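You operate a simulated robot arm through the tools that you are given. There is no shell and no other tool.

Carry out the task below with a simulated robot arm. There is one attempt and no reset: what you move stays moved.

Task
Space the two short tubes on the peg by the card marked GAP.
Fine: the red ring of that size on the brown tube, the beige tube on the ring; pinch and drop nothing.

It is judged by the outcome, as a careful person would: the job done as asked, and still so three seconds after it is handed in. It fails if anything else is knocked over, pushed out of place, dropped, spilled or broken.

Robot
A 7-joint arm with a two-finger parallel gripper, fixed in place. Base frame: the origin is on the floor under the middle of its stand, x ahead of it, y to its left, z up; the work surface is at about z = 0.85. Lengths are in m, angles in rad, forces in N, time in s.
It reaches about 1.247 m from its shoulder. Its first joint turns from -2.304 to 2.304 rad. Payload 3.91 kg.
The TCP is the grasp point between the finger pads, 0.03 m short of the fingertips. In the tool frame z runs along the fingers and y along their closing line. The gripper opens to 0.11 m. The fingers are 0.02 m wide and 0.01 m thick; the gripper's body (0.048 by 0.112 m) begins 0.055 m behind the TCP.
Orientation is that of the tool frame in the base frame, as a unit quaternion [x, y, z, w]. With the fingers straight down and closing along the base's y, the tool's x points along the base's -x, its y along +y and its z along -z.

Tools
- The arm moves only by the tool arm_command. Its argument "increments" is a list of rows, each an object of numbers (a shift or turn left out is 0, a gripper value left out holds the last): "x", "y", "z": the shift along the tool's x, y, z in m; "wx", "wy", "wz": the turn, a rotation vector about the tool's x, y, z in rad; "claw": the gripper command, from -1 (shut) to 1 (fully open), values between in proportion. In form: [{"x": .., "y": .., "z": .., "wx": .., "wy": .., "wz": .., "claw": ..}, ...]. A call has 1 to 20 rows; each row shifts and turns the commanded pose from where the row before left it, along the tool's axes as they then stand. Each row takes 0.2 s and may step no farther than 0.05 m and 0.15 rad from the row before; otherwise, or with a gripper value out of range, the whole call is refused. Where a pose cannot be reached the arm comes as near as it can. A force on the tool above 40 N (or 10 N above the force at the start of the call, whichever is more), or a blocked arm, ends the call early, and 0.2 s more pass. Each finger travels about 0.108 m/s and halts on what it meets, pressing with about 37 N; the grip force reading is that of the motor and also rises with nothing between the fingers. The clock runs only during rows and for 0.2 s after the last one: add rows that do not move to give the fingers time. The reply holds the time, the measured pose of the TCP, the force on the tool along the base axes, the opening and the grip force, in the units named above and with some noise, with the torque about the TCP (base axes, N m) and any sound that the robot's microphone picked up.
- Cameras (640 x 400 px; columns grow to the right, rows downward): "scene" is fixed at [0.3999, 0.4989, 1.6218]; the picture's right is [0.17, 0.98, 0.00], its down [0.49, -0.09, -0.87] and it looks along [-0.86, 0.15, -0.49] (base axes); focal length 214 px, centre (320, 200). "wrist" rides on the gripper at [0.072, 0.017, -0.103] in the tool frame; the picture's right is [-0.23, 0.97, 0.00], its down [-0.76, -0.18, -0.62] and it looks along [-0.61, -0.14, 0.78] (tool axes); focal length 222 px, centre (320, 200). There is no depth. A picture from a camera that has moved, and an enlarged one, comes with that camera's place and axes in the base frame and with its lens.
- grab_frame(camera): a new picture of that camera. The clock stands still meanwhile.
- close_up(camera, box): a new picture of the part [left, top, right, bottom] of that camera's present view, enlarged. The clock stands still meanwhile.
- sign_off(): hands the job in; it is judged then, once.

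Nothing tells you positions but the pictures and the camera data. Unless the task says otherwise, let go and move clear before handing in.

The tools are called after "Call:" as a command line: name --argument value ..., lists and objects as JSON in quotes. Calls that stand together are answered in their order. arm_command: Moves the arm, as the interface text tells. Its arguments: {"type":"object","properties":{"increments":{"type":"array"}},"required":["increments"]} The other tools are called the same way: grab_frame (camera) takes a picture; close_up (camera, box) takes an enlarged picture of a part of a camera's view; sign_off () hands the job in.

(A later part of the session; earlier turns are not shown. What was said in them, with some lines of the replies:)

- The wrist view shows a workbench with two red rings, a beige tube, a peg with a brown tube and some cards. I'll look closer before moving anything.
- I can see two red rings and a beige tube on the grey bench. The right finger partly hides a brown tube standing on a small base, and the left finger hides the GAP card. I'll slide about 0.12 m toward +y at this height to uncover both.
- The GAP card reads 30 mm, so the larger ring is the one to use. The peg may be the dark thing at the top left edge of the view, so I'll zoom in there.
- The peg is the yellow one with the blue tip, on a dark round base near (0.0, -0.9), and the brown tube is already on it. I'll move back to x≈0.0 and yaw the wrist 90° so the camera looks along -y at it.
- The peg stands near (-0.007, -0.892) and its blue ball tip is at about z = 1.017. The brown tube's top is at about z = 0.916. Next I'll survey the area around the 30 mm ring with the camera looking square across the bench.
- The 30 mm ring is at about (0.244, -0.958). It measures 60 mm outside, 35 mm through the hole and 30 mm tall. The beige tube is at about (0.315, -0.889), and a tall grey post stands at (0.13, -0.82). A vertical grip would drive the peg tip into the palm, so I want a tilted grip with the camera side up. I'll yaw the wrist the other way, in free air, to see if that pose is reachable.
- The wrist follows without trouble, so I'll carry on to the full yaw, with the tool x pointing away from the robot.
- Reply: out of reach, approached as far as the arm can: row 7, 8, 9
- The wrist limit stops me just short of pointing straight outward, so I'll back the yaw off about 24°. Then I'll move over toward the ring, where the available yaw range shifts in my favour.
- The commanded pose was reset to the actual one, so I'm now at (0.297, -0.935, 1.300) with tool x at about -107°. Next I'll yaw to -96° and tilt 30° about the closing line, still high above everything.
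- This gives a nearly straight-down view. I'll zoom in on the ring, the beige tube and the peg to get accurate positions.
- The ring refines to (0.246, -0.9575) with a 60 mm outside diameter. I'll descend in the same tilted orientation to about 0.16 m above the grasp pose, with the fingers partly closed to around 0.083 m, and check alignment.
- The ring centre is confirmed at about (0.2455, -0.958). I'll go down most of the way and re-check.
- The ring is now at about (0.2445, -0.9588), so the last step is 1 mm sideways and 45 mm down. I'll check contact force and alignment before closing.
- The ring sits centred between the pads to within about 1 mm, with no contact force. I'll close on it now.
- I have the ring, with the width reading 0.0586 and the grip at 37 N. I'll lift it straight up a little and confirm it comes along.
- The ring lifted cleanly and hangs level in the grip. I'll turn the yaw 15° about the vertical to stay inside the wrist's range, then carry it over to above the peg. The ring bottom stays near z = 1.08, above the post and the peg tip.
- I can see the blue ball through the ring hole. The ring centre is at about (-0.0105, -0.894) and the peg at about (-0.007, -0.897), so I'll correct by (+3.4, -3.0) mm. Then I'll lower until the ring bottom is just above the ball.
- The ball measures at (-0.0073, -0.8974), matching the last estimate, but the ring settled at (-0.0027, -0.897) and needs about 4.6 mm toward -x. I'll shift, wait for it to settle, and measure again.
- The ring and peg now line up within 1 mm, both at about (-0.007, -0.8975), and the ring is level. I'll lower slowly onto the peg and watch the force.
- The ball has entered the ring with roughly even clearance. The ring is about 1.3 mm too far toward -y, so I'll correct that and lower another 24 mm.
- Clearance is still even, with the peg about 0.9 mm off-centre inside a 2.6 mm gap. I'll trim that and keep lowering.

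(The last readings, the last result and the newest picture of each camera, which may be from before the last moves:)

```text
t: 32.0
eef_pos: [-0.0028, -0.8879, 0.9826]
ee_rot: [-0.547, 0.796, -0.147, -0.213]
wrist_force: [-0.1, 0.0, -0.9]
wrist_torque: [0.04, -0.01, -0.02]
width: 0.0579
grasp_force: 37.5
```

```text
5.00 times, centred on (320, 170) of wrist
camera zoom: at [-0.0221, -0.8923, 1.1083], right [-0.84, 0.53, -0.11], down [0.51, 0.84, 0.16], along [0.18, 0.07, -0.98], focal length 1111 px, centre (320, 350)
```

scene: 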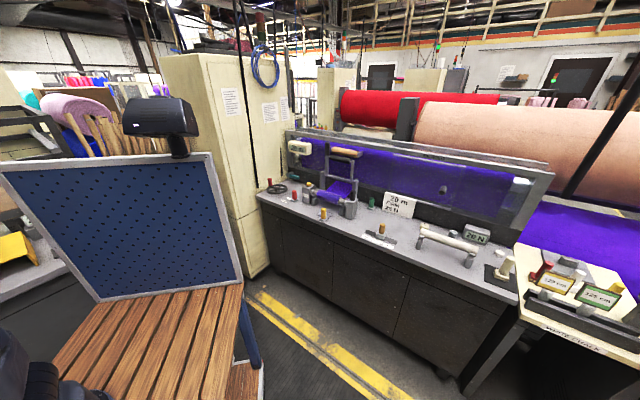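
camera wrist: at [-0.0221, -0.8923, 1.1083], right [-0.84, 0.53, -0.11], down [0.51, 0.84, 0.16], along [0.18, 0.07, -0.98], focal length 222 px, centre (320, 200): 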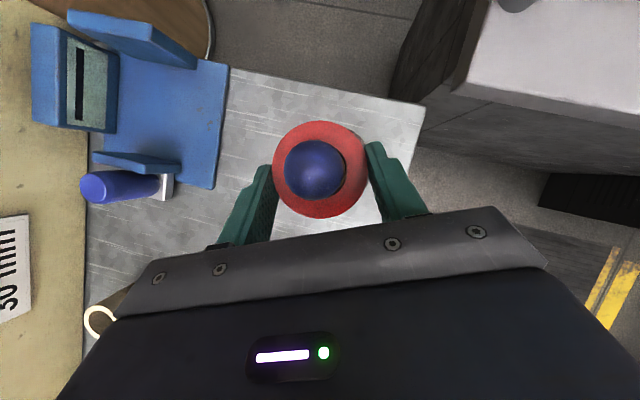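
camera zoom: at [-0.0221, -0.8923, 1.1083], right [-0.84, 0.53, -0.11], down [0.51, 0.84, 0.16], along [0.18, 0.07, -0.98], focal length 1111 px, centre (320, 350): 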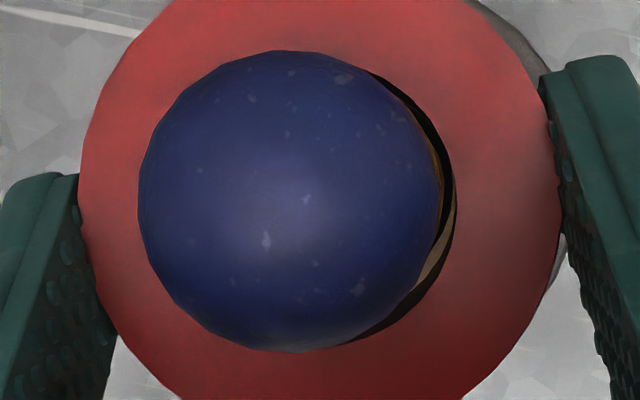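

Still no side force. There are about 24 mm left until the ring meets the brown tube, so I'll lower 20 mm with a small trim and then creep.

Call:
arm_command --increments '[{"y": 0.0009}, {"x": -0.0025, "z": 0.0043}, {"x": -0.0025, "z": 0.0043}, {"x": -0.0025, "z": 0.0043}, {"x": -0.0025, "z": 0.0043}, {}, {}]'

Call:
grab_frame --camera "wrist"

Call:
close_up --camera "wrist" --box '[240, 120, 400, 220]'

```text
t: 33.6
eef_pos: [-0.004, -0.8886, 0.9623]
ee_rot: [-0.547, 0.796, -0.147, -0.213]
wrist_force: [0.1, -0.1, -0.7]
wrist_torque: [0.01, 0.01, 0.02]
width: 0.0584
grasp_force: 37.0
```

```text
taken
camera wrist: at [-0.023, -0.8925, 1.0886], right [-0.84, 0.53, -0.11], down [0.51, 0.84, 0.16], along [0.18, 0.08, -0.98], focal length 222 px, centre (320, 200)
```

wrist: 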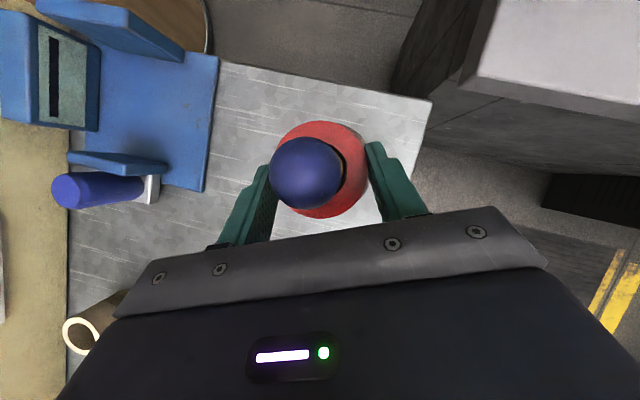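

```text
4.00 times, centred on (320, 170) of wrist
camera zoom: at [-0.023, -0.8925, 1.0886], right [-0.84, 0.53, -0.11], down [0.51, 0.84, 0.16], along [0.18, 0.08, -0.98], focal length 888 px, centre (320, 320)
```

zoom: 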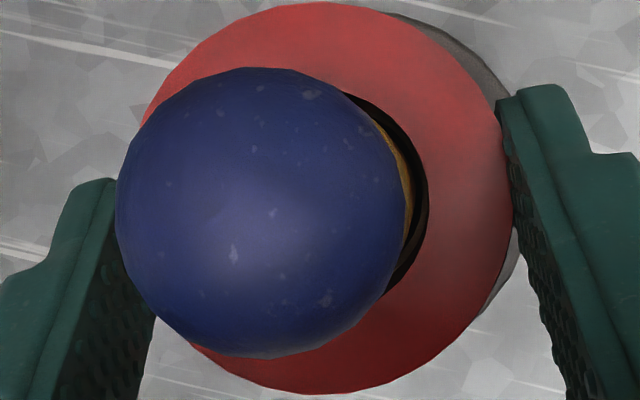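

The ring bottom should be about 4 mm above the brown tube now. I'll creep down in 1 mm steps and watch the vertical force.

Call:
arm_command --increments '[{"x": -0.0005, "z": 0.00087}, {"x": -0.0005, "z": 0.00087}, {}, {}]'

Call:
arm_command --increments '[{"x": -0.0005, "z": 0.00087}, {}, {}]'

```text
t: 34.6
eef_pos: [-0.0046, -0.8877, 0.9612]
ee_rot: [-0.547, 0.796, -0.147, -0.213]
wrist_force: [0.6, -0.9, -0.6]
wrist_torque: [-0.02, 0.02, 0.03]
width: 0.0585
grasp_force: 37.0
```

```text
t: 35.4
eef_pos: [-0.0033, -0.8876, 0.9599]
ee_rot: [-0.547, 0.796, -0.146, -0.214]
wrist_force: [0.2, -0.4, -0.9]
wrist_torque: [0.02, 0.01, -0.01]
width: 0.0583
grasp_force: 37.4
```

Call:
arm_command --increments '[{"x": -0.0005, "z": 0.00087}, {}, {}]'

Call:
arm_command --increments '[{"x": -0.0005, "z": 0.00087}, {}, {}]'

Call:
arm_command --increments '[{"x": -0.0005, "z": 0.00087}, {}, {}]'

```text
t: 36.2
eef_pos: [-0.0058, -0.8878, 0.9579]
ee_rot: [-0.547, 0.796, -0.147, -0.214]
wrist_force: [0.0, 0.4, -0.6]
wrist_torque: [0.01, 0.03, 0.02]
width: 0.0584
grasp_force: 37.1
```

```text
t: 37.0
eef_pos: [-0.0051, -0.8873, 0.9569]
ee_rot: [-0.547, 0.797, -0.145, -0.213]
wrist_force: [0.0, -0.2, -0.5]
wrist_torque: [0.04, 0.0, 0.03]
width: 0.0585
grasp_force: 37.2
```

```text
t: 37.8
eef_pos: [-0.0044, -0.8874, 0.9562]
ee_rot: [-0.547, 0.796, -0.147, -0.213]
wrist_force: [0.9, 0.9, -1.8]
wrist_torque: [0.0, 0.02, -0.03]
width: 0.0582
grasp_force: 36.8
```

There's no contact yet, so I'll check the view and keep creeping.

Call:
arm_command --increments '[{"x": -0.0005, "z": 0.00087}, {}, {}]'

Call:
close_up --camera "wrist" --box '[240, 120, 400, 220]'

```text
t: 38.6
eef_pos: [-0.0059, -0.8877, 0.9559]
ee_rot: [-0.547, 0.796, -0.147, -0.213]
wrist_force: [0.8, 0.7, -0.7]
wrist_torque: [0.02, -0.04, 0.0]
width: 0.0582
grasp_force: 37.1
```

```text
4.00 times, centred on (320, 170) of wrist
camera zoom: at [-0.024, -0.8922, 1.0812], right [-0.84, 0.53, -0.11], down [0.51, 0.84, 0.16], along [0.18, 0.08, -0.98], focal length 888 px, centre (320, 320)
```

zoom: 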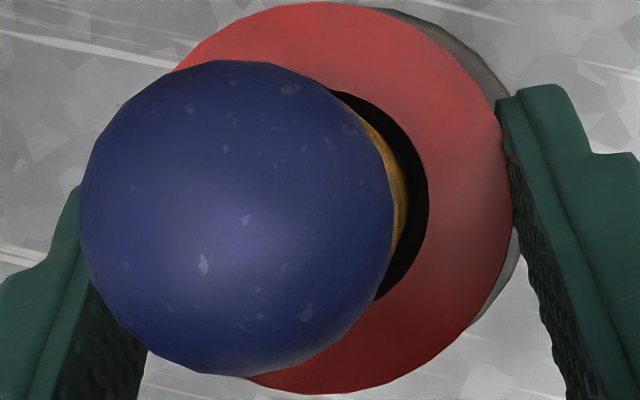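

Call:
arm_command --increments '[{"x": -0.0005, "z": 0.00087}, {}, {}]'

Call:
arm_command --increments '[{"x": -0.0005, "z": 0.00087}, {}, {}]'

```text
t: 39.4
eef_pos: [-0.0046, -0.8877, 0.9563]
ee_rot: [-0.547, 0.796, -0.147, -0.214]
wrist_force: [0.1, 0.5, 0.6]
wrist_torque: [0.01, -0.01, 0.0]
width: 0.0584
grasp_force: 37.0
```

```text
t: 40.2
eef_pos: [-0.0048, -0.887, 0.9541]
ee_rot: [-0.547, 0.796, -0.146, -0.214]
wrist_force: [-0.9, -0.9, 0.3]
wrist_torque: [0.0, 0.01, 0.03]
width: 0.0581
grasp_force: 37.3
```

Call:
arm_command --increments '[{"x": -0.0005, "z": 0.00087}, {}, {}]'

Call:
arm_command --increments '[{"x": -0.0005, "z": 0.00087}, {}, {}]'

```text
t: 41.0
eef_pos: [-0.0047, -0.8878, 0.9546]
ee_rot: [-0.547, 0.796, -0.147, -0.213]
wrist_force: [0.1, 0.3, -0.8]
wrist_torque: [-0.04, 0.04, 0.02]
width: 0.0585
grasp_force: 37.1
```

```text
t: 41.8
eef_pos: [-0.0053, -0.8887, 0.9514]
ee_rot: [-0.547, 0.796, -0.147, -0.214]
wrist_force: [0.1, 0.2, 0.8]
wrist_torque: [0.02, -0.07, 0.03]
width: 0.0585
grasp_force: 37.1
```

Recomputing with the refined peg position puts the brown tube's top nearer z = 0.909, so contact should come within a couple of millimetres. I'll keep creeping.

Call:
arm_command --increments '[{"x": -0.0005, "z": 0.00087}, {}, {}]'

Call:
arm_command --increments '[{"x": -0.0005, "z": 0.00087}, {}, {}]'

```text
t: 42.6
eef_pos: [-0.0047, -0.8881, 0.952]
ee_rot: [-0.546, 0.796, -0.147, -0.214]
wrist_force: [-1.0, 2.3, 14.0]
wrist_torque: [0.13, 0.14, -0.01]
width: 0.0582
grasp_force: 36.9
```

```text
t: 43.4
eef_pos: [-0.0049, -0.8904, 0.9514]
ee_rot: [-0.547, 0.796, -0.148, -0.214]
wrist_force: [-1.5, 1.6, 35.6]
wrist_torque: [-0.07, 0.16, 0.01]
width: 0.0585
grasp_force: 37.3
```

The ring is seated, as force rose to 14 N and then 36 N. I'll back off 1.5 mm to take the load off, then check before releasing.

Call:
arm_command --increments '[{"x": 0.00075, "z": -0.0013}, {}, {}]'

Call:
grab_frame --camera "wrist"

```text
t: 44.2
eef_pos: [-0.0045, -0.888, 0.9522]
ee_rot: [-0.547, 0.796, -0.146, -0.213]
wrist_force: [-3.2, -7.6, 20.9]
wrist_torque: [-0.7, 0.3, 0.01]
width: 0.0583
grasp_force: 37.1
```

```text
taken
camera wrist: at [-0.024, -0.8923, 1.077], right [-0.84, 0.53, -0.11], down [0.51, 0.84, 0.16], along [0.18, 0.07, -0.98], focal length 222 px, centre (320, 200)
```

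wrist: 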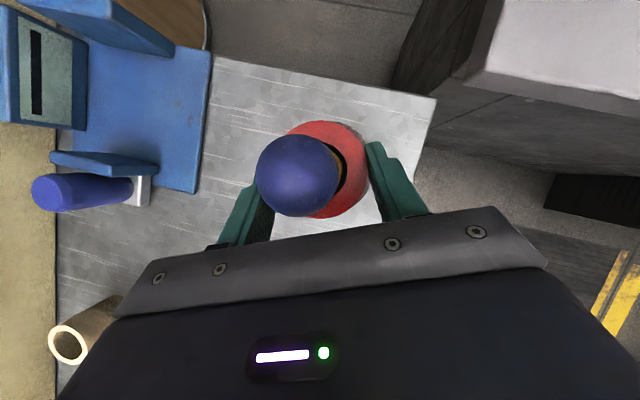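

Call:
arm_command --increments '[{"x": 0.0004, "z": -0.0007}, {}, {}]'

```text
t: 45.0
eef_pos: [-0.0038, -0.8877, 0.9504]
ee_rot: [-0.547, 0.797, -0.146, -0.213]
wrist_force: [-0.3, -1.5, 8.8]
wrist_torque: [-0.26, 0.05, 0.03]
width: 0.0582
grasp_force: 36.6
```

Call:
arm_command --increments '[{"x": 0.0002, "z": -0.00035}, {}, {}]'

```text
t: 45.8
eef_pos: [-0.0046, -0.8875, 0.9511]
ee_rot: [-0.546, 0.796, -0.147, -0.214]
wrist_force: [1.5, 1.1, 2.3]
wrist_torque: [-0.04, -0.1, 0.04]
width: 0.0585
grasp_force: 36.9
```

The load is down to about 2 N and the ring is resting on the brown tube. I'll open the fingers now.

Call:
arm_command --increments '[{"claw": 0.15}, {"claw": 0.3}, {"claw": 0.45}, {}, {}]'

Call:
grab_frame --camera "wrist"

Call:
close_up --camera "wrist" --box '[220, 100, 460, 250]'

```text
t: 47.0
eef_pos: [-0.0064, -0.888, 0.9519]
ee_rot: [-0.547, 0.796, -0.147, -0.213]
wrist_force: [-0.4, 0.2, -0.3]
wrist_torque: [0.03, 0.02, 0.02]
width: 0.0797
grasp_force: 0.0
```

```text
taken
camera wrist: at [-0.0247, -0.8928, 1.0774], right [-0.84, 0.53, -0.11], down [0.51, 0.84, 0.16], along [0.18, 0.07, -0.98], focal length 222 px, centre (320, 200)
```

wrist: 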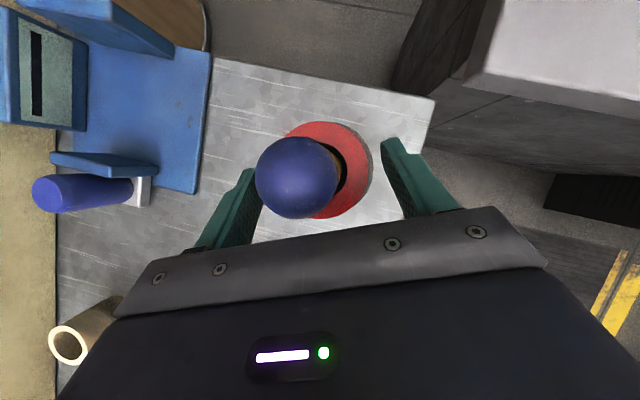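

```text
2.67 times, centred on (340, 175) of wrist
camera zoom: at [-0.0247, -0.8928, 1.0774], right [-0.84, 0.53, -0.11], down [0.51, 0.84, 0.16], along [0.18, 0.07, -0.98], focal length 592 px, centre (267, 267)
```

zoom: 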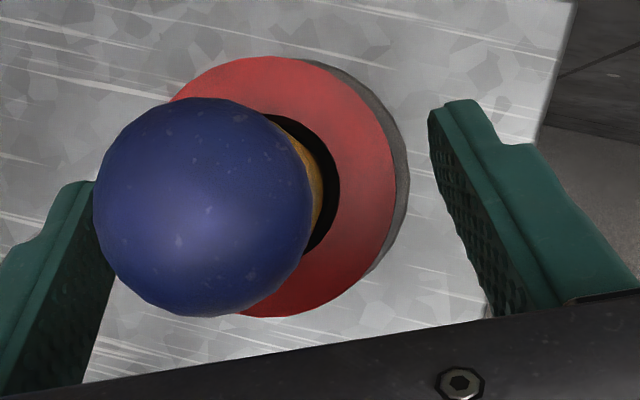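

The ring is free, sitting on the brown tube around the peg. I'll retreat straight up with the fingers open.

Call:
arm_command --increments '[{"x": 0.005, "z": -0.0087}, {"x": 0.01, "z": -0.0173}, {"x": 0.015, "z": -0.026}, {"x": 0.015, "z": -0.026}, {"x": 0.015, "z": -0.026}, {"x": 0.02, "z": -0.0346}, {}, {}]'

Call:
grab_frame --camera "wrist"

Call:
close_up --camera "wrist" --box '[256, 130, 384, 210]'

```text
t: 48.8
eef_pos: [-0.0049, -0.8885, 1.1163]
ee_rot: [-0.547, 0.796, -0.147, -0.213]
wrist_force: [-0.2, 0.4, 0.3]
wrist_torque: [0.0, -0.01, 0.0]
width: 0.08
grasp_force: 0.2
```

```text
taken
camera wrist: at [-0.0238, -0.893, 1.2401], right [-0.84, 0.53, -0.11], down [0.51, 0.84, 0.16], along [0.18, 0.08, -0.98], focal length 222 px, centre (320, 200)
```

wrist: 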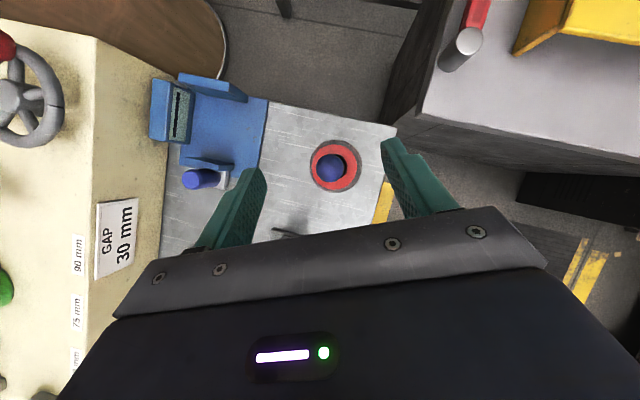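

```text
5.00 times, centred on (320, 170) of wrist
camera zoom: at [-0.0238, -0.893, 1.2401], right [-0.84, 0.53, -0.11], down [0.51, 0.84, 0.16], along [0.18, 0.08, -0.98], focal length 1111 px, centre (320, 350)
```

zoom: 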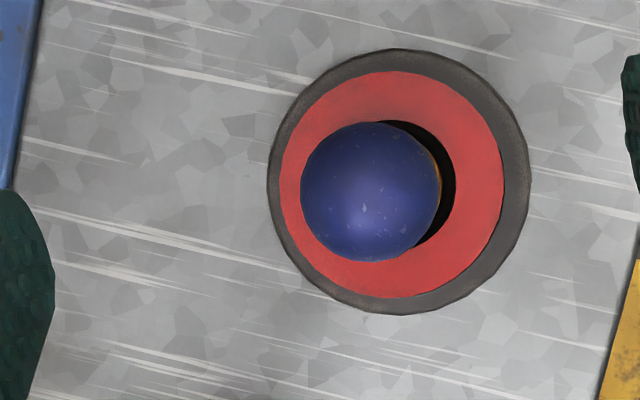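

The ring is well seated over the peg, within about 2 mm of centred. Next I'll carry the open gripper, at the same height and orientation, to above the beige tube at about (0.317, -0.887).

Call:
arm_command --increments '[{"x": -0.01345, "y": -0.0374, "z": -0.00785}, {"x": -0.01345, "y": -0.0374, "z": -0.00785}, {"x": -0.01345, "y": -0.0374, "z": -0.00785}, {"x": -0.01345, "y": -0.0374, "z": -0.00785}, {"x": -0.01345, "y": -0.0374, "z": -0.00785}, {"x": -0.01345, "y": -0.0374, "z": -0.00785}, {"x": -0.01345, "y": -0.0374, "z": -0.00785}, {"x": -0.01345, "y": -0.0374, "z": -0.00785}, {}, {}, {}]'

Call:
grab_frame --camera "wrist"

Call:
close_up --camera "wrist" --box '[256, 130, 384, 210]'

```text
t: 51.2
eef_pos: [0.3222, -0.8765, 1.1114]
ee_rot: [-0.547, 0.796, -0.146, -0.213]
wrist_force: [0.2, 0.9, -0.2]
wrist_torque: [0.0, 0.0, 0.03]
width: 0.0797
grasp_force: 0.0
```

```text
taken
camera wrist: at [0.3023, -0.8816, 1.2368], right [-0.84, 0.53, -0.11], down [0.51, 0.84, 0.16], along [0.18, 0.08, -0.98], focal length 222 px, centre (320, 200)
```

wrist: 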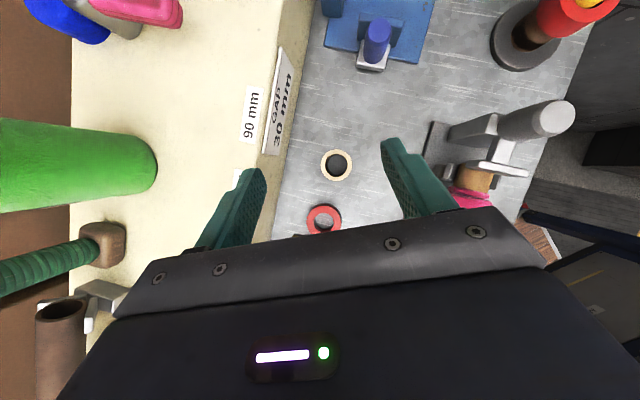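

```text
5.00 times, centred on (320, 170) of wrist
camera zoom: at [0.3023, -0.8816, 1.2368], right [-0.84, 0.53, -0.11], down [0.51, 0.84, 0.16], along [0.18, 0.08, -0.98], focal length 1111 px, centre (320, 350)
```

zoom: 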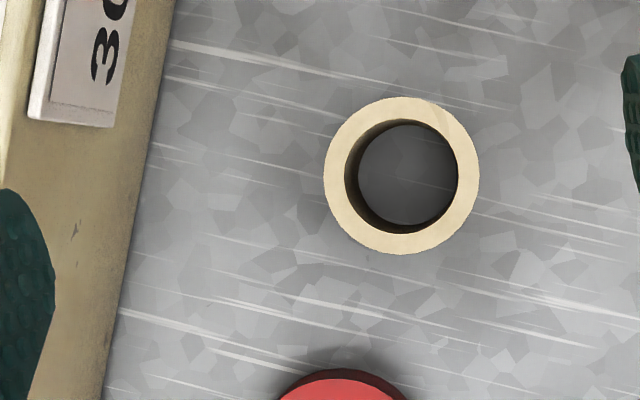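

Call:
close_up --camera "wrist" --box '[480, 0, 640, 100]'

Call:
arm_command --increments '[{"x": -0.01746, "y": 0.0005, "z": 0.0318}, {"x": -0.01746, "y": 0.0005, "z": 0.0318}, {"x": -0.01746, "y": 0.0005, "z": 0.0318}, {"x": -0.01746, "y": 0.0005, "z": 0.0318}, {"x": -0.01746, "y": 0.0005, "z": 0.0318}, {}, {}, {}]'

Call:
close_up --camera "wrist" --box '[220, 100, 460, 250]'

```text
4.00 times, centred on (560, 50) of wrist
camera zoom: at [0.3023, -0.8816, 1.2368], right [-0.84, 0.53, -0.11], down [0.51, 0.84, 0.16], along [0.18, 0.08, -0.98], focal length 888 px, centre (-640, 800)
```

zoom: 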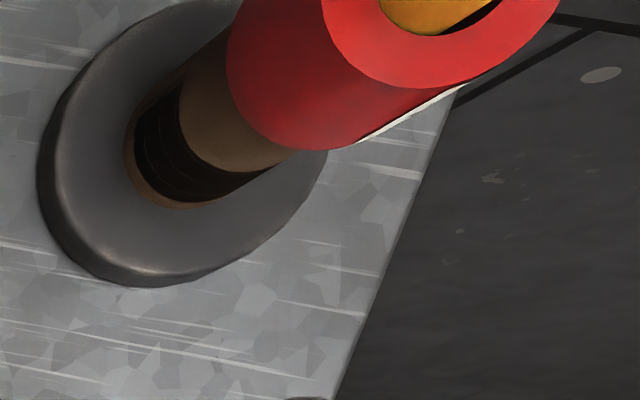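

```text
t: 53.0
eef_pos: [0.3154, -0.8844, 0.9311]
ee_rot: [-0.547, 0.796, -0.147, -0.213]
wrist_force: [0.1, 0.2, 0.3]
wrist_torque: [-0.03, -0.02, 0.02]
width: 0.0798
grasp_force: 0.0
```

```text
2.67 times, centred on (340, 175) of wrist
camera zoom: at [0.2967, -0.8882, 1.0567], right [-0.84, 0.53, -0.11], down [0.51, 0.84, 0.16], along [0.18, 0.07, -0.98], focal length 592 px, centre (267, 267)
```

zoom: 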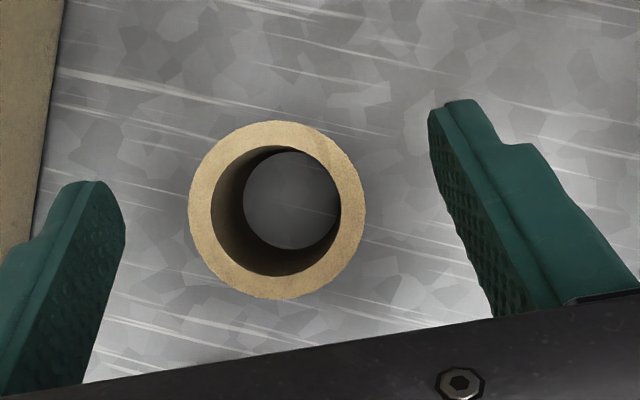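

The ring sits square on the brown tube. The beige tube is at about (0.315, -0.8876) with its top near z = 0.902. I'll go down to grasp height and check centring.

Call:
arm_command --increments '[{"x": -0.00753, "y": -0.0001, "z": 0.0103}, {"x": -0.00753, "y": -0.0001, "z": 0.0103}, {"x": -0.00753, "y": -0.0001, "z": 0.0103}, {}, {}, {}]'

Call:
close_up --camera "wrist" --box '[220, 100, 460, 250]'

```text
t: 54.4
eef_pos: [0.317, -0.8785, 0.8932]
ee_rot: [-0.547, 0.796, -0.146, -0.212]
wrist_force: [0.1, -0.8, 0.1]
wrist_torque: [0.01, -0.01, 0.01]
width: 0.0801
grasp_force: 0.0
```

```text
2.67 times, centred on (340, 175) of wrist
camera zoom: at [0.2975, -0.8828, 1.0202], right [-0.84, 0.53, -0.11], down [0.51, 0.84, 0.16], along [0.18, 0.07, -0.98], focal length 592 px, centre (267, 267)
```

zoom: 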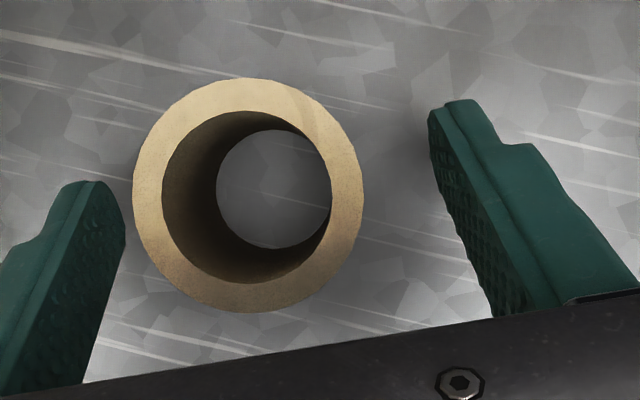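

The tube sits within 1 mm of the finger centre, so I'll trim 0.9 mm along the closing line and close.

Call:
arm_command --increments '[{"y": -0.0009}, {}, {"claw": 0.0}, {"claw": -0.4}, {}, {}, {}]'

Call:
close_up --camera "wrist" --box '[220, 100, 460, 250]'

```text
t: 56.0
eef_pos: [0.3191, -0.8793, 0.8954]
ee_rot: [-0.547, 0.796, -0.147, -0.213]
wrist_force: [-0.8, 0.1, 0.0]
wrist_torque: [-0.01, -0.01, 0.0]
width: 0.0443
grasp_force: 36.7
```

```text
2.67 times, centred on (340, 175) of wrist
camera zoom: at [0.2987, -0.8835, 1.0195], right [-0.84, 0.53, -0.11], down [0.51, 0.84, 0.16], along [0.18, 0.07, -0.98], focal length 592 px, centre (267, 267)
```

zoom: 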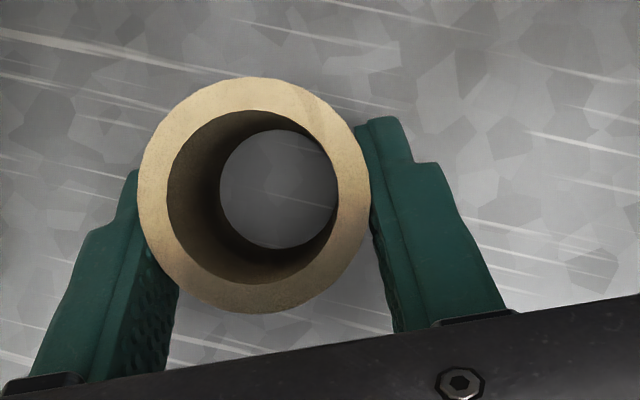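

The tube is gripped, with the width reading 0.0443. I'll lift it straight up well clear.

Call:
arm_command --increments '[{"x": 0.005, "z": -0.0087}, {"x": 0.01, "z": -0.0173}, {"x": 0.015, "z": -0.026}, {"x": 0.02, "z": -0.0346}, {"x": 0.02, "z": -0.0346}, {"x": 0.02, "z": -0.0346}, {"x": 0.02, "z": -0.0346}, {}, {}]'

Call:
grab_frame --camera "wrist"

Call:
close_up --camera "wrist" --box '[220, 100, 460, 250]'

```text
t: 58.0
eef_pos: [0.3201, -0.8804, 1.1152]
ee_rot: [-0.547, 0.796, -0.146, -0.214]
wrist_force: [-0.4, -0.2, -0.9]
wrist_torque: [0.03, 0.0, 0.05]
width: 0.0442
grasp_force: 37.1
```

```text
taken
camera wrist: at [0.3012, -0.8847, 1.2407], right [-0.84, 0.53, -0.11], down [0.51, 0.84, 0.16], along [0.18, 0.08, -0.98], focal length 222 px, centre (320, 200)
```

wrist: 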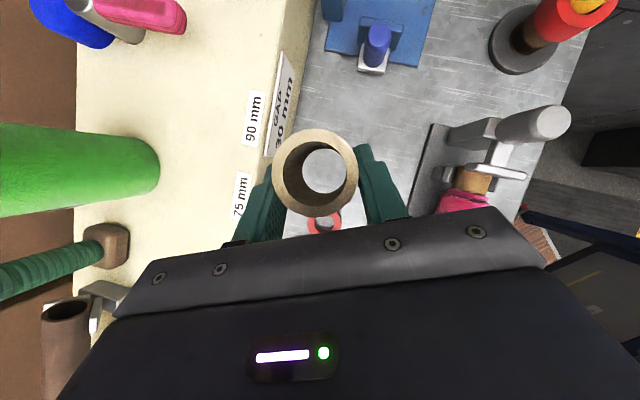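

```text
2.67 times, centred on (340, 175) of wrist
camera zoom: at [0.3012, -0.8847, 1.2407], right [-0.84, 0.53, -0.11], down [0.51, 0.84, 0.16], along [0.18, 0.08, -0.98], focal length 592 px, centre (267, 267)
```

zoom: 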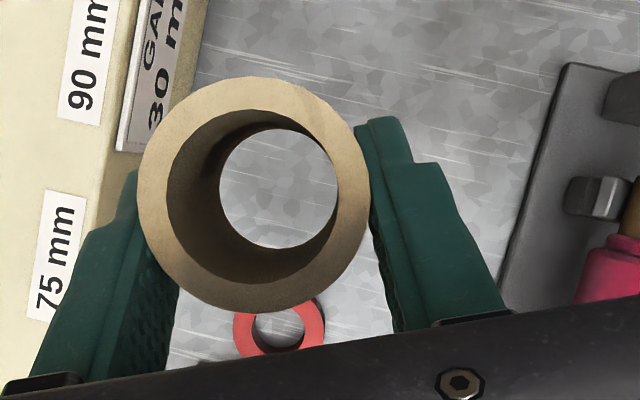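

The tube hangs vertical. I'll carry it level over to the peg, with its bottom at about z = 1.074, above the peg tip at about 1.013.

Call:
arm_command --increments '[{"x": 0.01344, "y": 0.03747, "z": 0.00784}, {"x": 0.01344, "y": 0.03747, "z": 0.00784}, {"x": 0.01344, "y": 0.03747, "z": 0.00784}, {"x": 0.01344, "y": 0.03747, "z": 0.00784}, {"x": 0.01344, "y": 0.03747, "z": 0.00784}, {"x": 0.01344, "y": 0.03747, "z": 0.00784}, {"x": 0.01344, "y": 0.03747, "z": 0.00784}, {"x": 0.01344, "y": 0.03747, "z": 0.00784}, {}, {}, {}, {}]'

Call:
grab_frame --camera "wrist"

Call:
close_up --camera "wrist" --box '[256, 130, 384, 210]'

```text
t: 60.6
eef_pos: [-0.0065, -0.8899, 1.1098]
ee_rot: [-0.548, 0.795, -0.147, -0.213]
wrist_force: [0.5, -1.2, -0.2]
wrist_torque: [0.02, -0.02, -0.01]
width: 0.0445
grasp_force: 36.8
```

```text
taken
camera wrist: at [-0.0256, -0.893, 1.2347], right [-0.84, 0.53, -0.11], down [0.51, 0.84, 0.16], along [0.18, 0.08, -0.98], focal length 222 px, centre (320, 200)
```

wrist: 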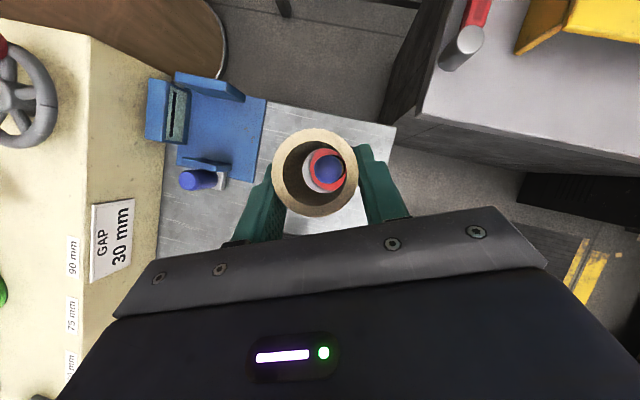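

```text
5.00 times, centred on (320, 170) of wrist
camera zoom: at [-0.0256, -0.893, 1.2347], right [-0.84, 0.53, -0.11], down [0.51, 0.84, 0.16], along [0.18, 0.08, -0.98], focal length 1111 px, centre (320, 350)
```

zoom: 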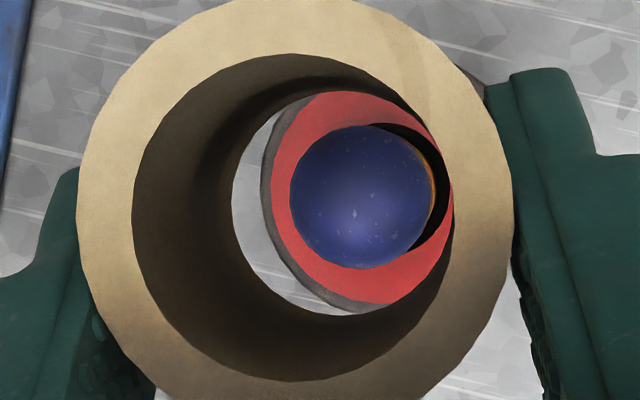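

The peg shows through the tube, with the tube axis at about (-0.009, -0.897) and the peg at (-0.007, -0.8975). I'll come down to just above the ball first, let it settle, and then trim.

Call:
arm_command --increments '[{"x": -0.0075, "z": 0.013}, {"x": -0.0075, "z": 0.013}, {"x": -0.0065, "z": 0.0113}, {}, {}, {}]'

Call:
close_up --camera "wrist" --box '[256, 130, 384, 210]'

```text
t: 62.0
eef_pos: [-0.0063, -0.8863, 1.0688]
ee_rot: [-0.547, 0.796, -0.147, -0.213]
wrist_force: [1.0, 0.0, -0.2]
wrist_torque: [0.01, 0.04, 0.01]
width: 0.0443
grasp_force: 37.6
```

```text
5.00 times, centred on (320, 170) of wrist
camera zoom: at [-0.0254, -0.892, 1.1952], right [-0.84, 0.53, -0.11], down [0.51, 0.84, 0.16], along [0.18, 0.08, -0.98], focal length 1111 px, centre (320, 350)
```

zoom: 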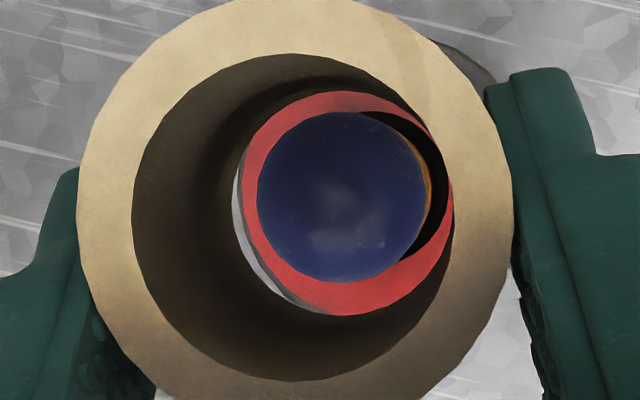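

Call:
arm_command --increments '[{"x": 0.0004, "y": -0.0026, "z": 0.0003}, {}, {}, {}, {}]'

Call:
close_up --camera "wrist" --box '[256, 130, 384, 210]'

```text
t: 63.2
eef_pos: [-0.0037, -0.8894, 1.0698]
ee_rot: [-0.548, 0.796, -0.148, -0.213]
wrist_force: [-0.3, 0.5, -0.5]
wrist_torque: [0.01, -0.01, 0.03]
width: 0.0444
grasp_force: 36.9
```

```text
5.00 times, centred on (320, 170) of wrist
camera zoom: at [-0.0229, -0.8929, 1.195], right [-0.84, 0.53, -0.11], down [0.51, 0.84, 0.16], along [0.18, 0.07, -0.98], focal length 1111 px, centre (320, 350)
```

zoom: 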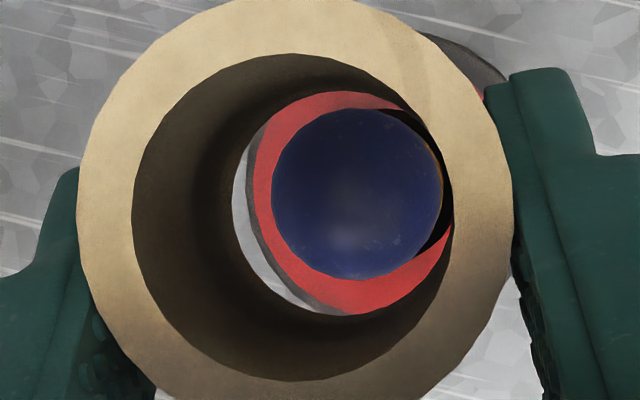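

Tube and peg are now aligned within about 0.5 mm, so I'll lower slowly onto the ball.

Call:
arm_command --increments '[{"x": -0.003, "z": 0.0052}, {"x": -0.003, "z": 0.0052}, {"x": -0.003, "z": 0.0052}, {"x": -0.003, "z": 0.0052}, {"x": -0.003, "z": 0.0052}, {}, {}, {}]'

Call:
close_up --camera "wrist" --box '[256, 130, 384, 210]'

```text
t: 65.0
eef_pos: [-0.0028, -0.8891, 1.0397]
ee_rot: [-0.547, 0.797, -0.146, -0.213]
wrist_force: [-0.6, -0.5, 0.6]
wrist_torque: [0.0, 0.0, 0.04]
width: 0.0444
grasp_force: 36.9
```

```text
5.00 times, centred on (320, 170) of wrist
camera zoom: at [-0.0233, -0.8931, 1.1652], right [-0.84, 0.53, -0.11], down [0.51, 0.84, 0.16], along [0.18, 0.07, -0.98], focal length 1111 px, centre (320, 350)
```

zoom: 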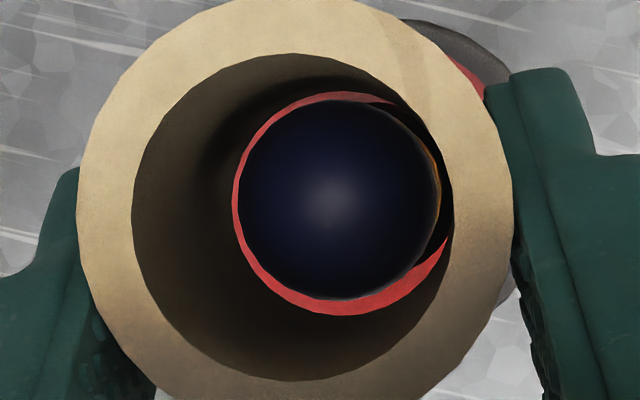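

Call:
arm_command --increments '[{"x": 0.0005, "y": -0.0002, "z": 0.0003}, {"x": -0.003, "z": 0.0052}, {"x": -0.003, "z": 0.0052}, {"x": -0.003, "z": 0.0052}, {"x": -0.003, "z": 0.0052}, {}, {}, {}]'

Call:
close_up --camera "wrist" --box '[256, 130, 384, 210]'

```text
t: 66.8
eef_pos: [-0.0046, -0.8895, 1.0137]
ee_rot: [-0.547, 0.796, -0.146, -0.212]
wrist_force: [0.5, -0.1, -0.3]
wrist_torque: [0.0, -0.03, 0.01]
width: 0.0444
grasp_force: 37.7
```

```text
5.00 times, centred on (320, 170) of wrist
camera zoom: at [-0.0235, -0.8945, 1.1403], right [-0.84, 0.53, -0.11], down [0.51, 0.84, 0.16], along [0.18, 0.07, -0.98], focal length 1111 px, centre (320, 350)
```

zoom: 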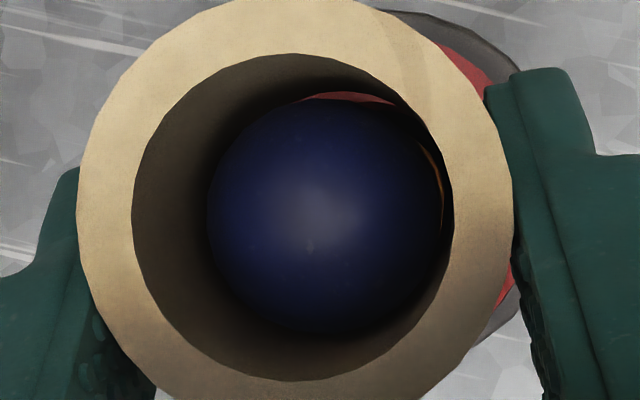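

Call:
arm_command --increments '[{"x": -0.0008, "y": 0.0004, "z": -0.0005}, {"x": -0.003, "z": 0.0052}, {"x": -0.003, "z": 0.0052}, {"x": -0.003, "z": 0.0052}, {"x": -0.003, "z": 0.0052}, {}, {}, {}]'

Call:
grab_frame --camera "wrist"

Call:
close_up --camera "wrist" --box '[256, 130, 384, 210]'

```text
t: 68.6
eef_pos: [-0.0052, -0.8883, 0.9909]
ee_rot: [-0.547, 0.796, -0.146, -0.213]
wrist_force: [0.2, -0.7, -0.7]
wrist_torque: [-0.05, -0.02, 0.0]
width: 0.0445
grasp_force: 37.1
```

```text
taken
camera wrist: at [-0.0237, -0.8924, 1.1169], right [-0.84, 0.53, -0.11], down [0.51, 0.84, 0.16], along [0.18, 0.07, -0.98], focal length 222 px, centre (320, 200)
```

wrist: 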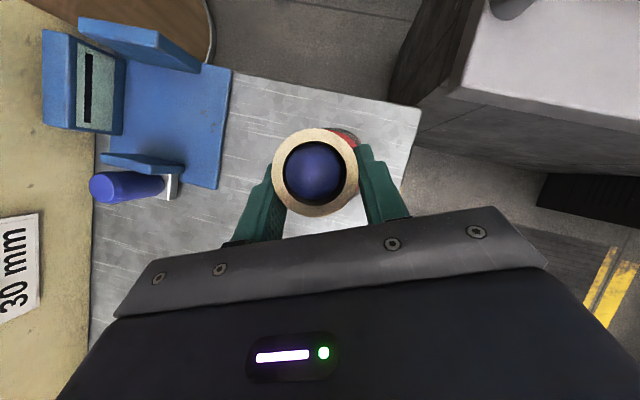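

```text
5.00 times, centred on (320, 170) of wrist
camera zoom: at [-0.0237, -0.8924, 1.1169], right [-0.84, 0.53, -0.11], down [0.51, 0.84, 0.16], along [0.18, 0.07, -0.98], focal length 1111 px, centre (320, 350)
```

zoom: 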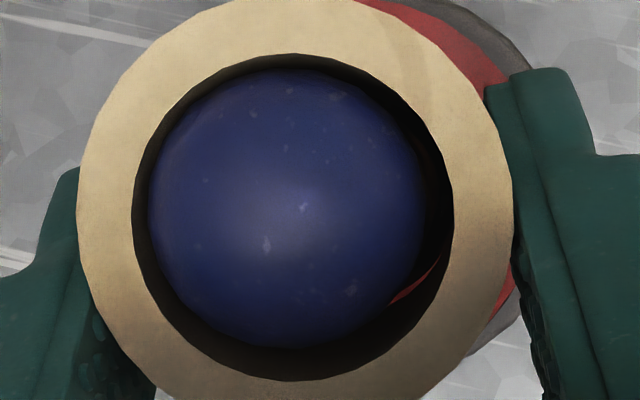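

The tube is nearly home, with about 9 mm left. I'll make a tiny trim, go 5 mm down, then creep to contact.

Call:
arm_command --increments '[{"x": 0.0005, "y": -0.0005, "z": 0.0003}, {"x": -0.00125, "z": 0.0022}, {"x": -0.00125, "z": 0.0022}, {}, {}]'

Call:
arm_command --increments '[{"x": -0.0005, "z": 0.00087}, {}, {}]'

Call:
arm_command --increments '[{"x": -0.0005, "z": 0.00087}, {}, {}]'

```text
t: 69.8
eef_pos: [-0.0042, -0.8889, 0.9866]
ee_rot: [-0.547, 0.796, -0.148, -0.214]
wrist_force: [-0.2, -0.4, -0.4]
wrist_torque: [0.0, 0.0, 0.0]
width: 0.0443
grasp_force: 36.7
```

```text
t: 70.6
eef_pos: [-0.0037, -0.889, 0.9849]
ee_rot: [-0.547, 0.796, -0.146, -0.213]
wrist_force: [0.2, -0.3, -0.9]
wrist_torque: [-0.01, 0.0, -0.03]
width: 0.0443
grasp_force: 37.4
```

```text
t: 71.4
eef_pos: [-0.0048, -0.8897, 0.9844]
ee_rot: [-0.547, 0.796, -0.146, -0.214]
wrist_force: [1.8, 0.6, 8.9]
wrist_torque: [0.0, -0.15, 0.03]
width: 0.0444
grasp_force: 36.9
```

Contact came at about 9 N, right at the expected height of about 0.983. I'll ease off slightly and look before releasing.

Call:
arm_command --increments '[{"x": 0.00015, "z": -0.00026}, {}, {}]'

Call:
close_up --camera "wrist" --box '[240, 120, 400, 220]'

```text
t: 72.2
eef_pos: [-0.0045, -0.8889, 0.9859]
ee_rot: [-0.547, 0.796, -0.147, -0.214]
wrist_force: [-3.2, -4.8, 12.3]
wrist_torque: [-0.42, 0.2, 0.04]
width: 0.0444
grasp_force: 37.2
```

```text
4.00 times, centred on (320, 170) of wrist
camera zoom: at [-0.0233, -0.8932, 1.1103], right [-0.84, 0.53, -0.11], down [0.51, 0.84, 0.16], along [0.18, 0.07, -0.98], focal length 888 px, centre (320, 320)
```

zoom: 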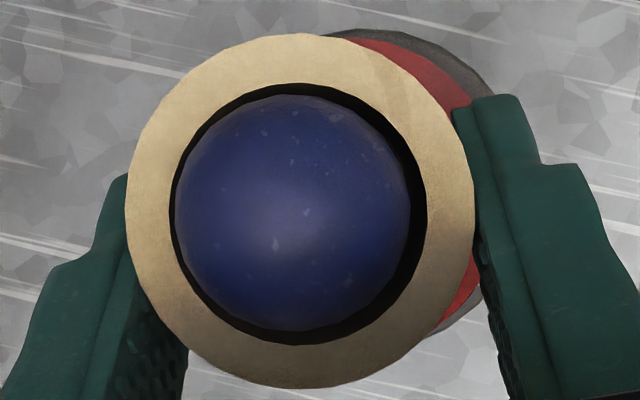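

Call:
arm_command --increments '[{"x": 0.00025, "z": -0.00043}, {}, {}]'

```text
t: 73.0
eef_pos: [-0.0046, -0.8892, 0.985]
ee_rot: [-0.548, 0.796, -0.147, -0.213]
wrist_force: [-2.3, -3.0, 11.3]
wrist_torque: [-0.31, 0.1, -0.02]
width: 0.0444
grasp_force: 37.1
```

Call:
arm_command --increments '[{"x": 0.00025, "z": -0.00043}, {}, {}]'

```text
t: 73.8
eef_pos: [-0.0037, -0.8895, 0.9841]
ee_rot: [-0.547, 0.796, -0.146, -0.212]
wrist_force: [0.3, 0.4, 0.5]
wrist_torque: [0.01, 0.01, 0.01]
width: 0.0441
grasp_force: 37.0
```

The load is nearly zero, so the tube is at most a fraction of a millimetre off the ring. I'll nudge down 0.2 mm and then open gently.

Call:
arm_command --increments '[{"x": -0.0001, "z": 0.00017}, {}, {}]'

```text
t: 74.6
eef_pos: [-0.0034, -0.8899, 0.9841]
ee_rot: [-0.548, 0.796, -0.147, -0.213]
wrist_force: [-0.3, -0.6, 0.1]
wrist_torque: [-0.02, -0.02, -0.02]
width: 0.0441
grasp_force: 36.4
```

Call:
arm_command --increments '[{"x": -0.0001, "z": 0.00017}, {}, {}]'

```text
t: 75.4
eef_pos: [-0.004, -0.8886, 0.9854]
ee_rot: [-0.546, 0.796, -0.146, -0.214]
wrist_force: [-0.1, 0.3, -0.6]
wrist_torque: [0.01, -0.01, -0.03]
width: 0.0444
grasp_force: 36.8
```

Call:
arm_command --increments '[{"x": -0.00015, "z": 0.00026}, {}, {}]'

```text
t: 76.2
eef_pos: [-0.0042, -0.8895, 0.9841]
ee_rot: [-0.547, 0.796, -0.147, -0.213]
wrist_force: [0.5, -0.1, -0.1]
wrist_torque: [-0.03, 0.0, 0.02]
width: 0.0445
grasp_force: 37.1
```

Call:
arm_command --increments '[{"x": -0.00015, "z": 0.00026}, {}, {}]'

```text
t: 77.0
eef_pos: [-0.0027, -0.8893, 0.9852]
ee_rot: [-0.547, 0.796, -0.147, -0.214]
wrist_force: [0.1, 0.5, 2.5]
wrist_torque: [0.02, -0.05, -0.02]
width: 0.0444
grasp_force: 36.8
```

Light contact is back at about 2.5 N, so the tube rests on the ring. I'll open the fingers gradually.

Call:
arm_command --increments '[{"claw": -0.1}, {"claw": 0.1}, {"claw": 0.3}, {"claw": 0.45}, {}, {}]'

Call:
grab_frame --camera "wrist"

Call:
close_up --camera "wrist" --box '[220, 100, 460, 250]'

```text
t: 78.4
eef_pos: [-0.0043, -0.8882, 0.9851]
ee_rot: [-0.547, 0.796, -0.147, -0.213]
wrist_force: [-0.7, 0.7, -0.1]
wrist_torque: [-0.01, 0.0, 0.03]
width: 0.0798
grasp_force: 0.0
```

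```text
taken
camera wrist: at [-0.0237, -0.8934, 1.1101], right [-0.84, 0.53, -0.11], down [0.51, 0.84, 0.16], along [0.18, 0.07, -0.98], focal length 222 px, centre (320, 200)
```

wrist: 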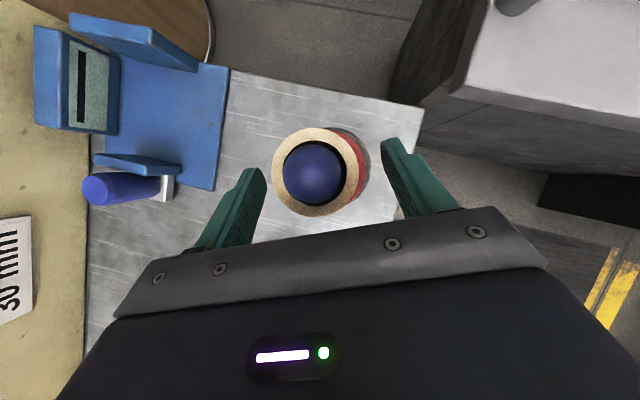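

```text
2.67 times, centred on (340, 175) of wrist
camera zoom: at [-0.0237, -0.8934, 1.1101], right [-0.84, 0.53, -0.11], down [0.51, 0.84, 0.16], along [0.18, 0.07, -0.98], focal length 592 px, centre (267, 267)
```

zoom: 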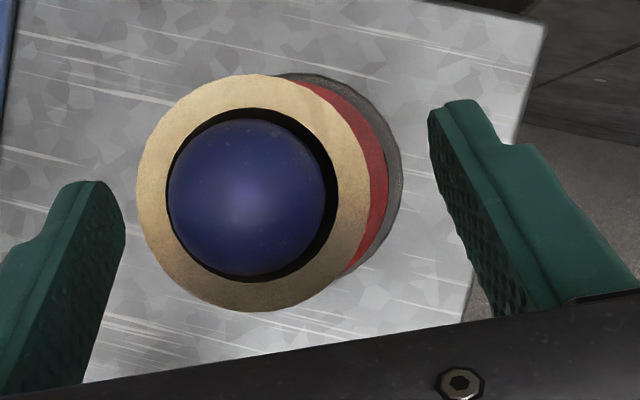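

The beige tube is released and sits on the ring around the peg. I'll rise straight up, clear of the peg.

Call:
arm_command --increments '[{"x": 0.005, "z": -0.0087}, {"x": 0.01, "z": -0.0173}, {"x": 0.015, "z": -0.026}, {"x": 0.02, "z": -0.0346}, {"x": 0.02, "z": -0.0346}, {"x": 0.02, "z": -0.0346}, {"x": 0.02, "z": -0.0346}, {}, {}]'

Call:
grab_frame --camera "wrist"

Call:
close_up --camera "wrist" --box '[270, 130, 398, 210]'

```text
t: 80.4
eef_pos: [-0.0028, -0.8873, 1.205]
ee_rot: [-0.547, 0.796, -0.147, -0.213]
wrist_force: [0.3, 0.3, -0.4]
wrist_torque: [0.0, -0.02, 0.0]
width: 0.0797
grasp_force: 0.0
```

```text
taken
camera wrist: at [-0.0227, -0.8923, 1.329], right [-0.84, 0.53, -0.11], down [0.51, 0.84, 0.16], along [0.18, 0.07, -0.98], focal length 222 px, centre (320, 200)
```

wrist: 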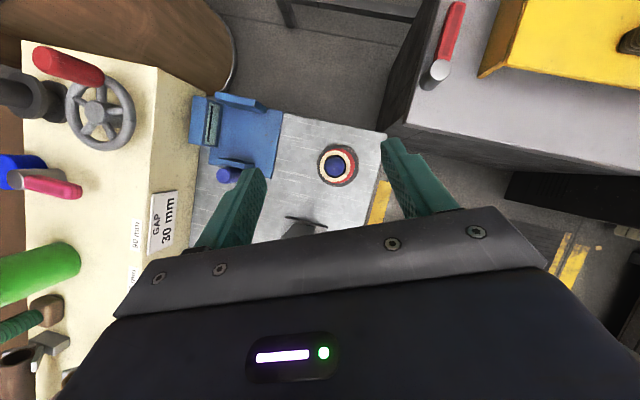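

```text
5.00 times, centred on (334, 170) of wrist
camera zoom: at [-0.0227, -0.8923, 1.329], right [-0.84, 0.53, -0.11], down [0.51, 0.84, 0.16], along [0.18, 0.07, -0.98], focal length 1111 px, centre (250, 350)
```

zoom: 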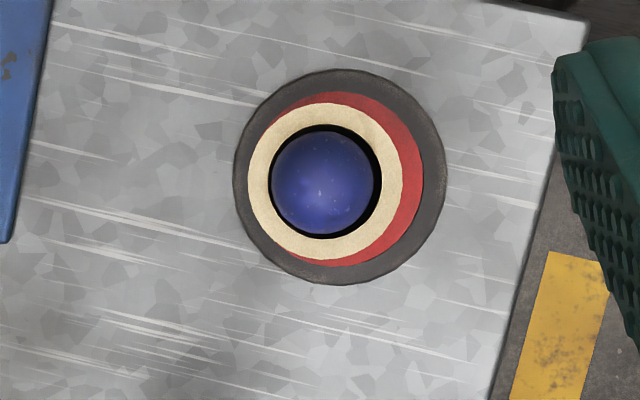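

The stack looks concentric from above. I'll move clear toward +x to check it from an oblique angle and confirm nothing else shifted.

Call:
arm_command --increments '[{"x": -0.0124, "y": -0.0373, "z": -0.00724}, {"x": -0.0124, "y": -0.0373, "z": -0.00724}, {"x": -0.0124, "y": -0.0373, "z": -0.00724}, {"x": -0.0124, "y": -0.0373, "z": -0.00724}, {"x": -0.0124, "y": -0.0373, "z": -0.00724}, {"x": -0.0124, "y": -0.0373, "z": -0.00724}, {}, {}]'

Call:
grab_frame --camera "wrist"

Call:
close_up --camera "wrist" --box '[420, 40, 580, 140]'

```text
t: 82.2
eef_pos: [0.2358, -0.8891, 1.2044]
ee_rot: [-0.548, 0.796, -0.147, -0.213]
wrist_force: [0.5, -0.1, -0.4]
wrist_torque: [0.02, 0.0, -0.01]
width: 0.0796
grasp_force: 0.2
```

```text
taken
camera wrist: at [0.2169, -0.8938, 1.3297], right [-0.84, 0.53, -0.11], down [0.51, 0.84, 0.16], along [0.18, 0.07, -0.98], focal length 222 px, centre (320, 200)
```

wrist: 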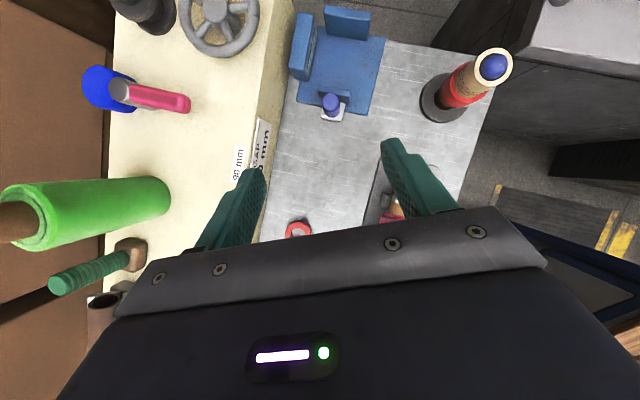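

```text
4.00 times, centred on (500, 90) of wrist
camera zoom: at [0.2169, -0.8938, 1.3297], right [-0.84, 0.53, -0.11], down [0.51, 0.84, 0.16], along [0.18, 0.07, -0.98], focal length 888 px, centre (-400, 640)
```

zoom: 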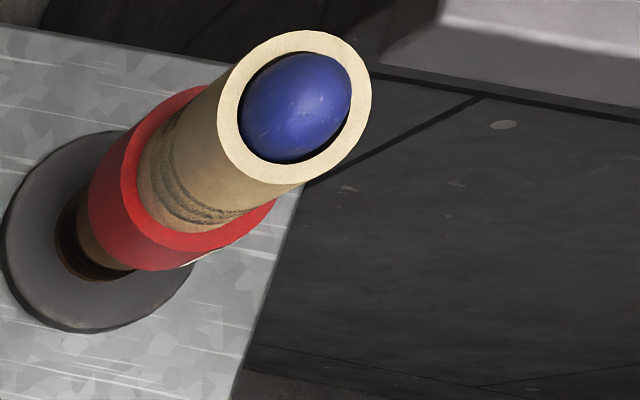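

From the side, the stack reads brown tube, 30 mm red ring, beige tube, all seated flat on the peg. The 20 mm ring and everything else are where they were, and the gripper is empty and clear, so I'm handing in.

Call:
sign_off

```text
The job is handed in.
```

The two tubes on the peg are now spaced by the 30 mm red ring, the size written on the GAP card. The stack, bottom to top, is brown tube, red ring, beige tube.

A last look from above and from the side showed all three seated flat around the peg. Nothing was dropped, and I saw nothing else on the bench out of place. The gripper let go and moved clear before I handed in.
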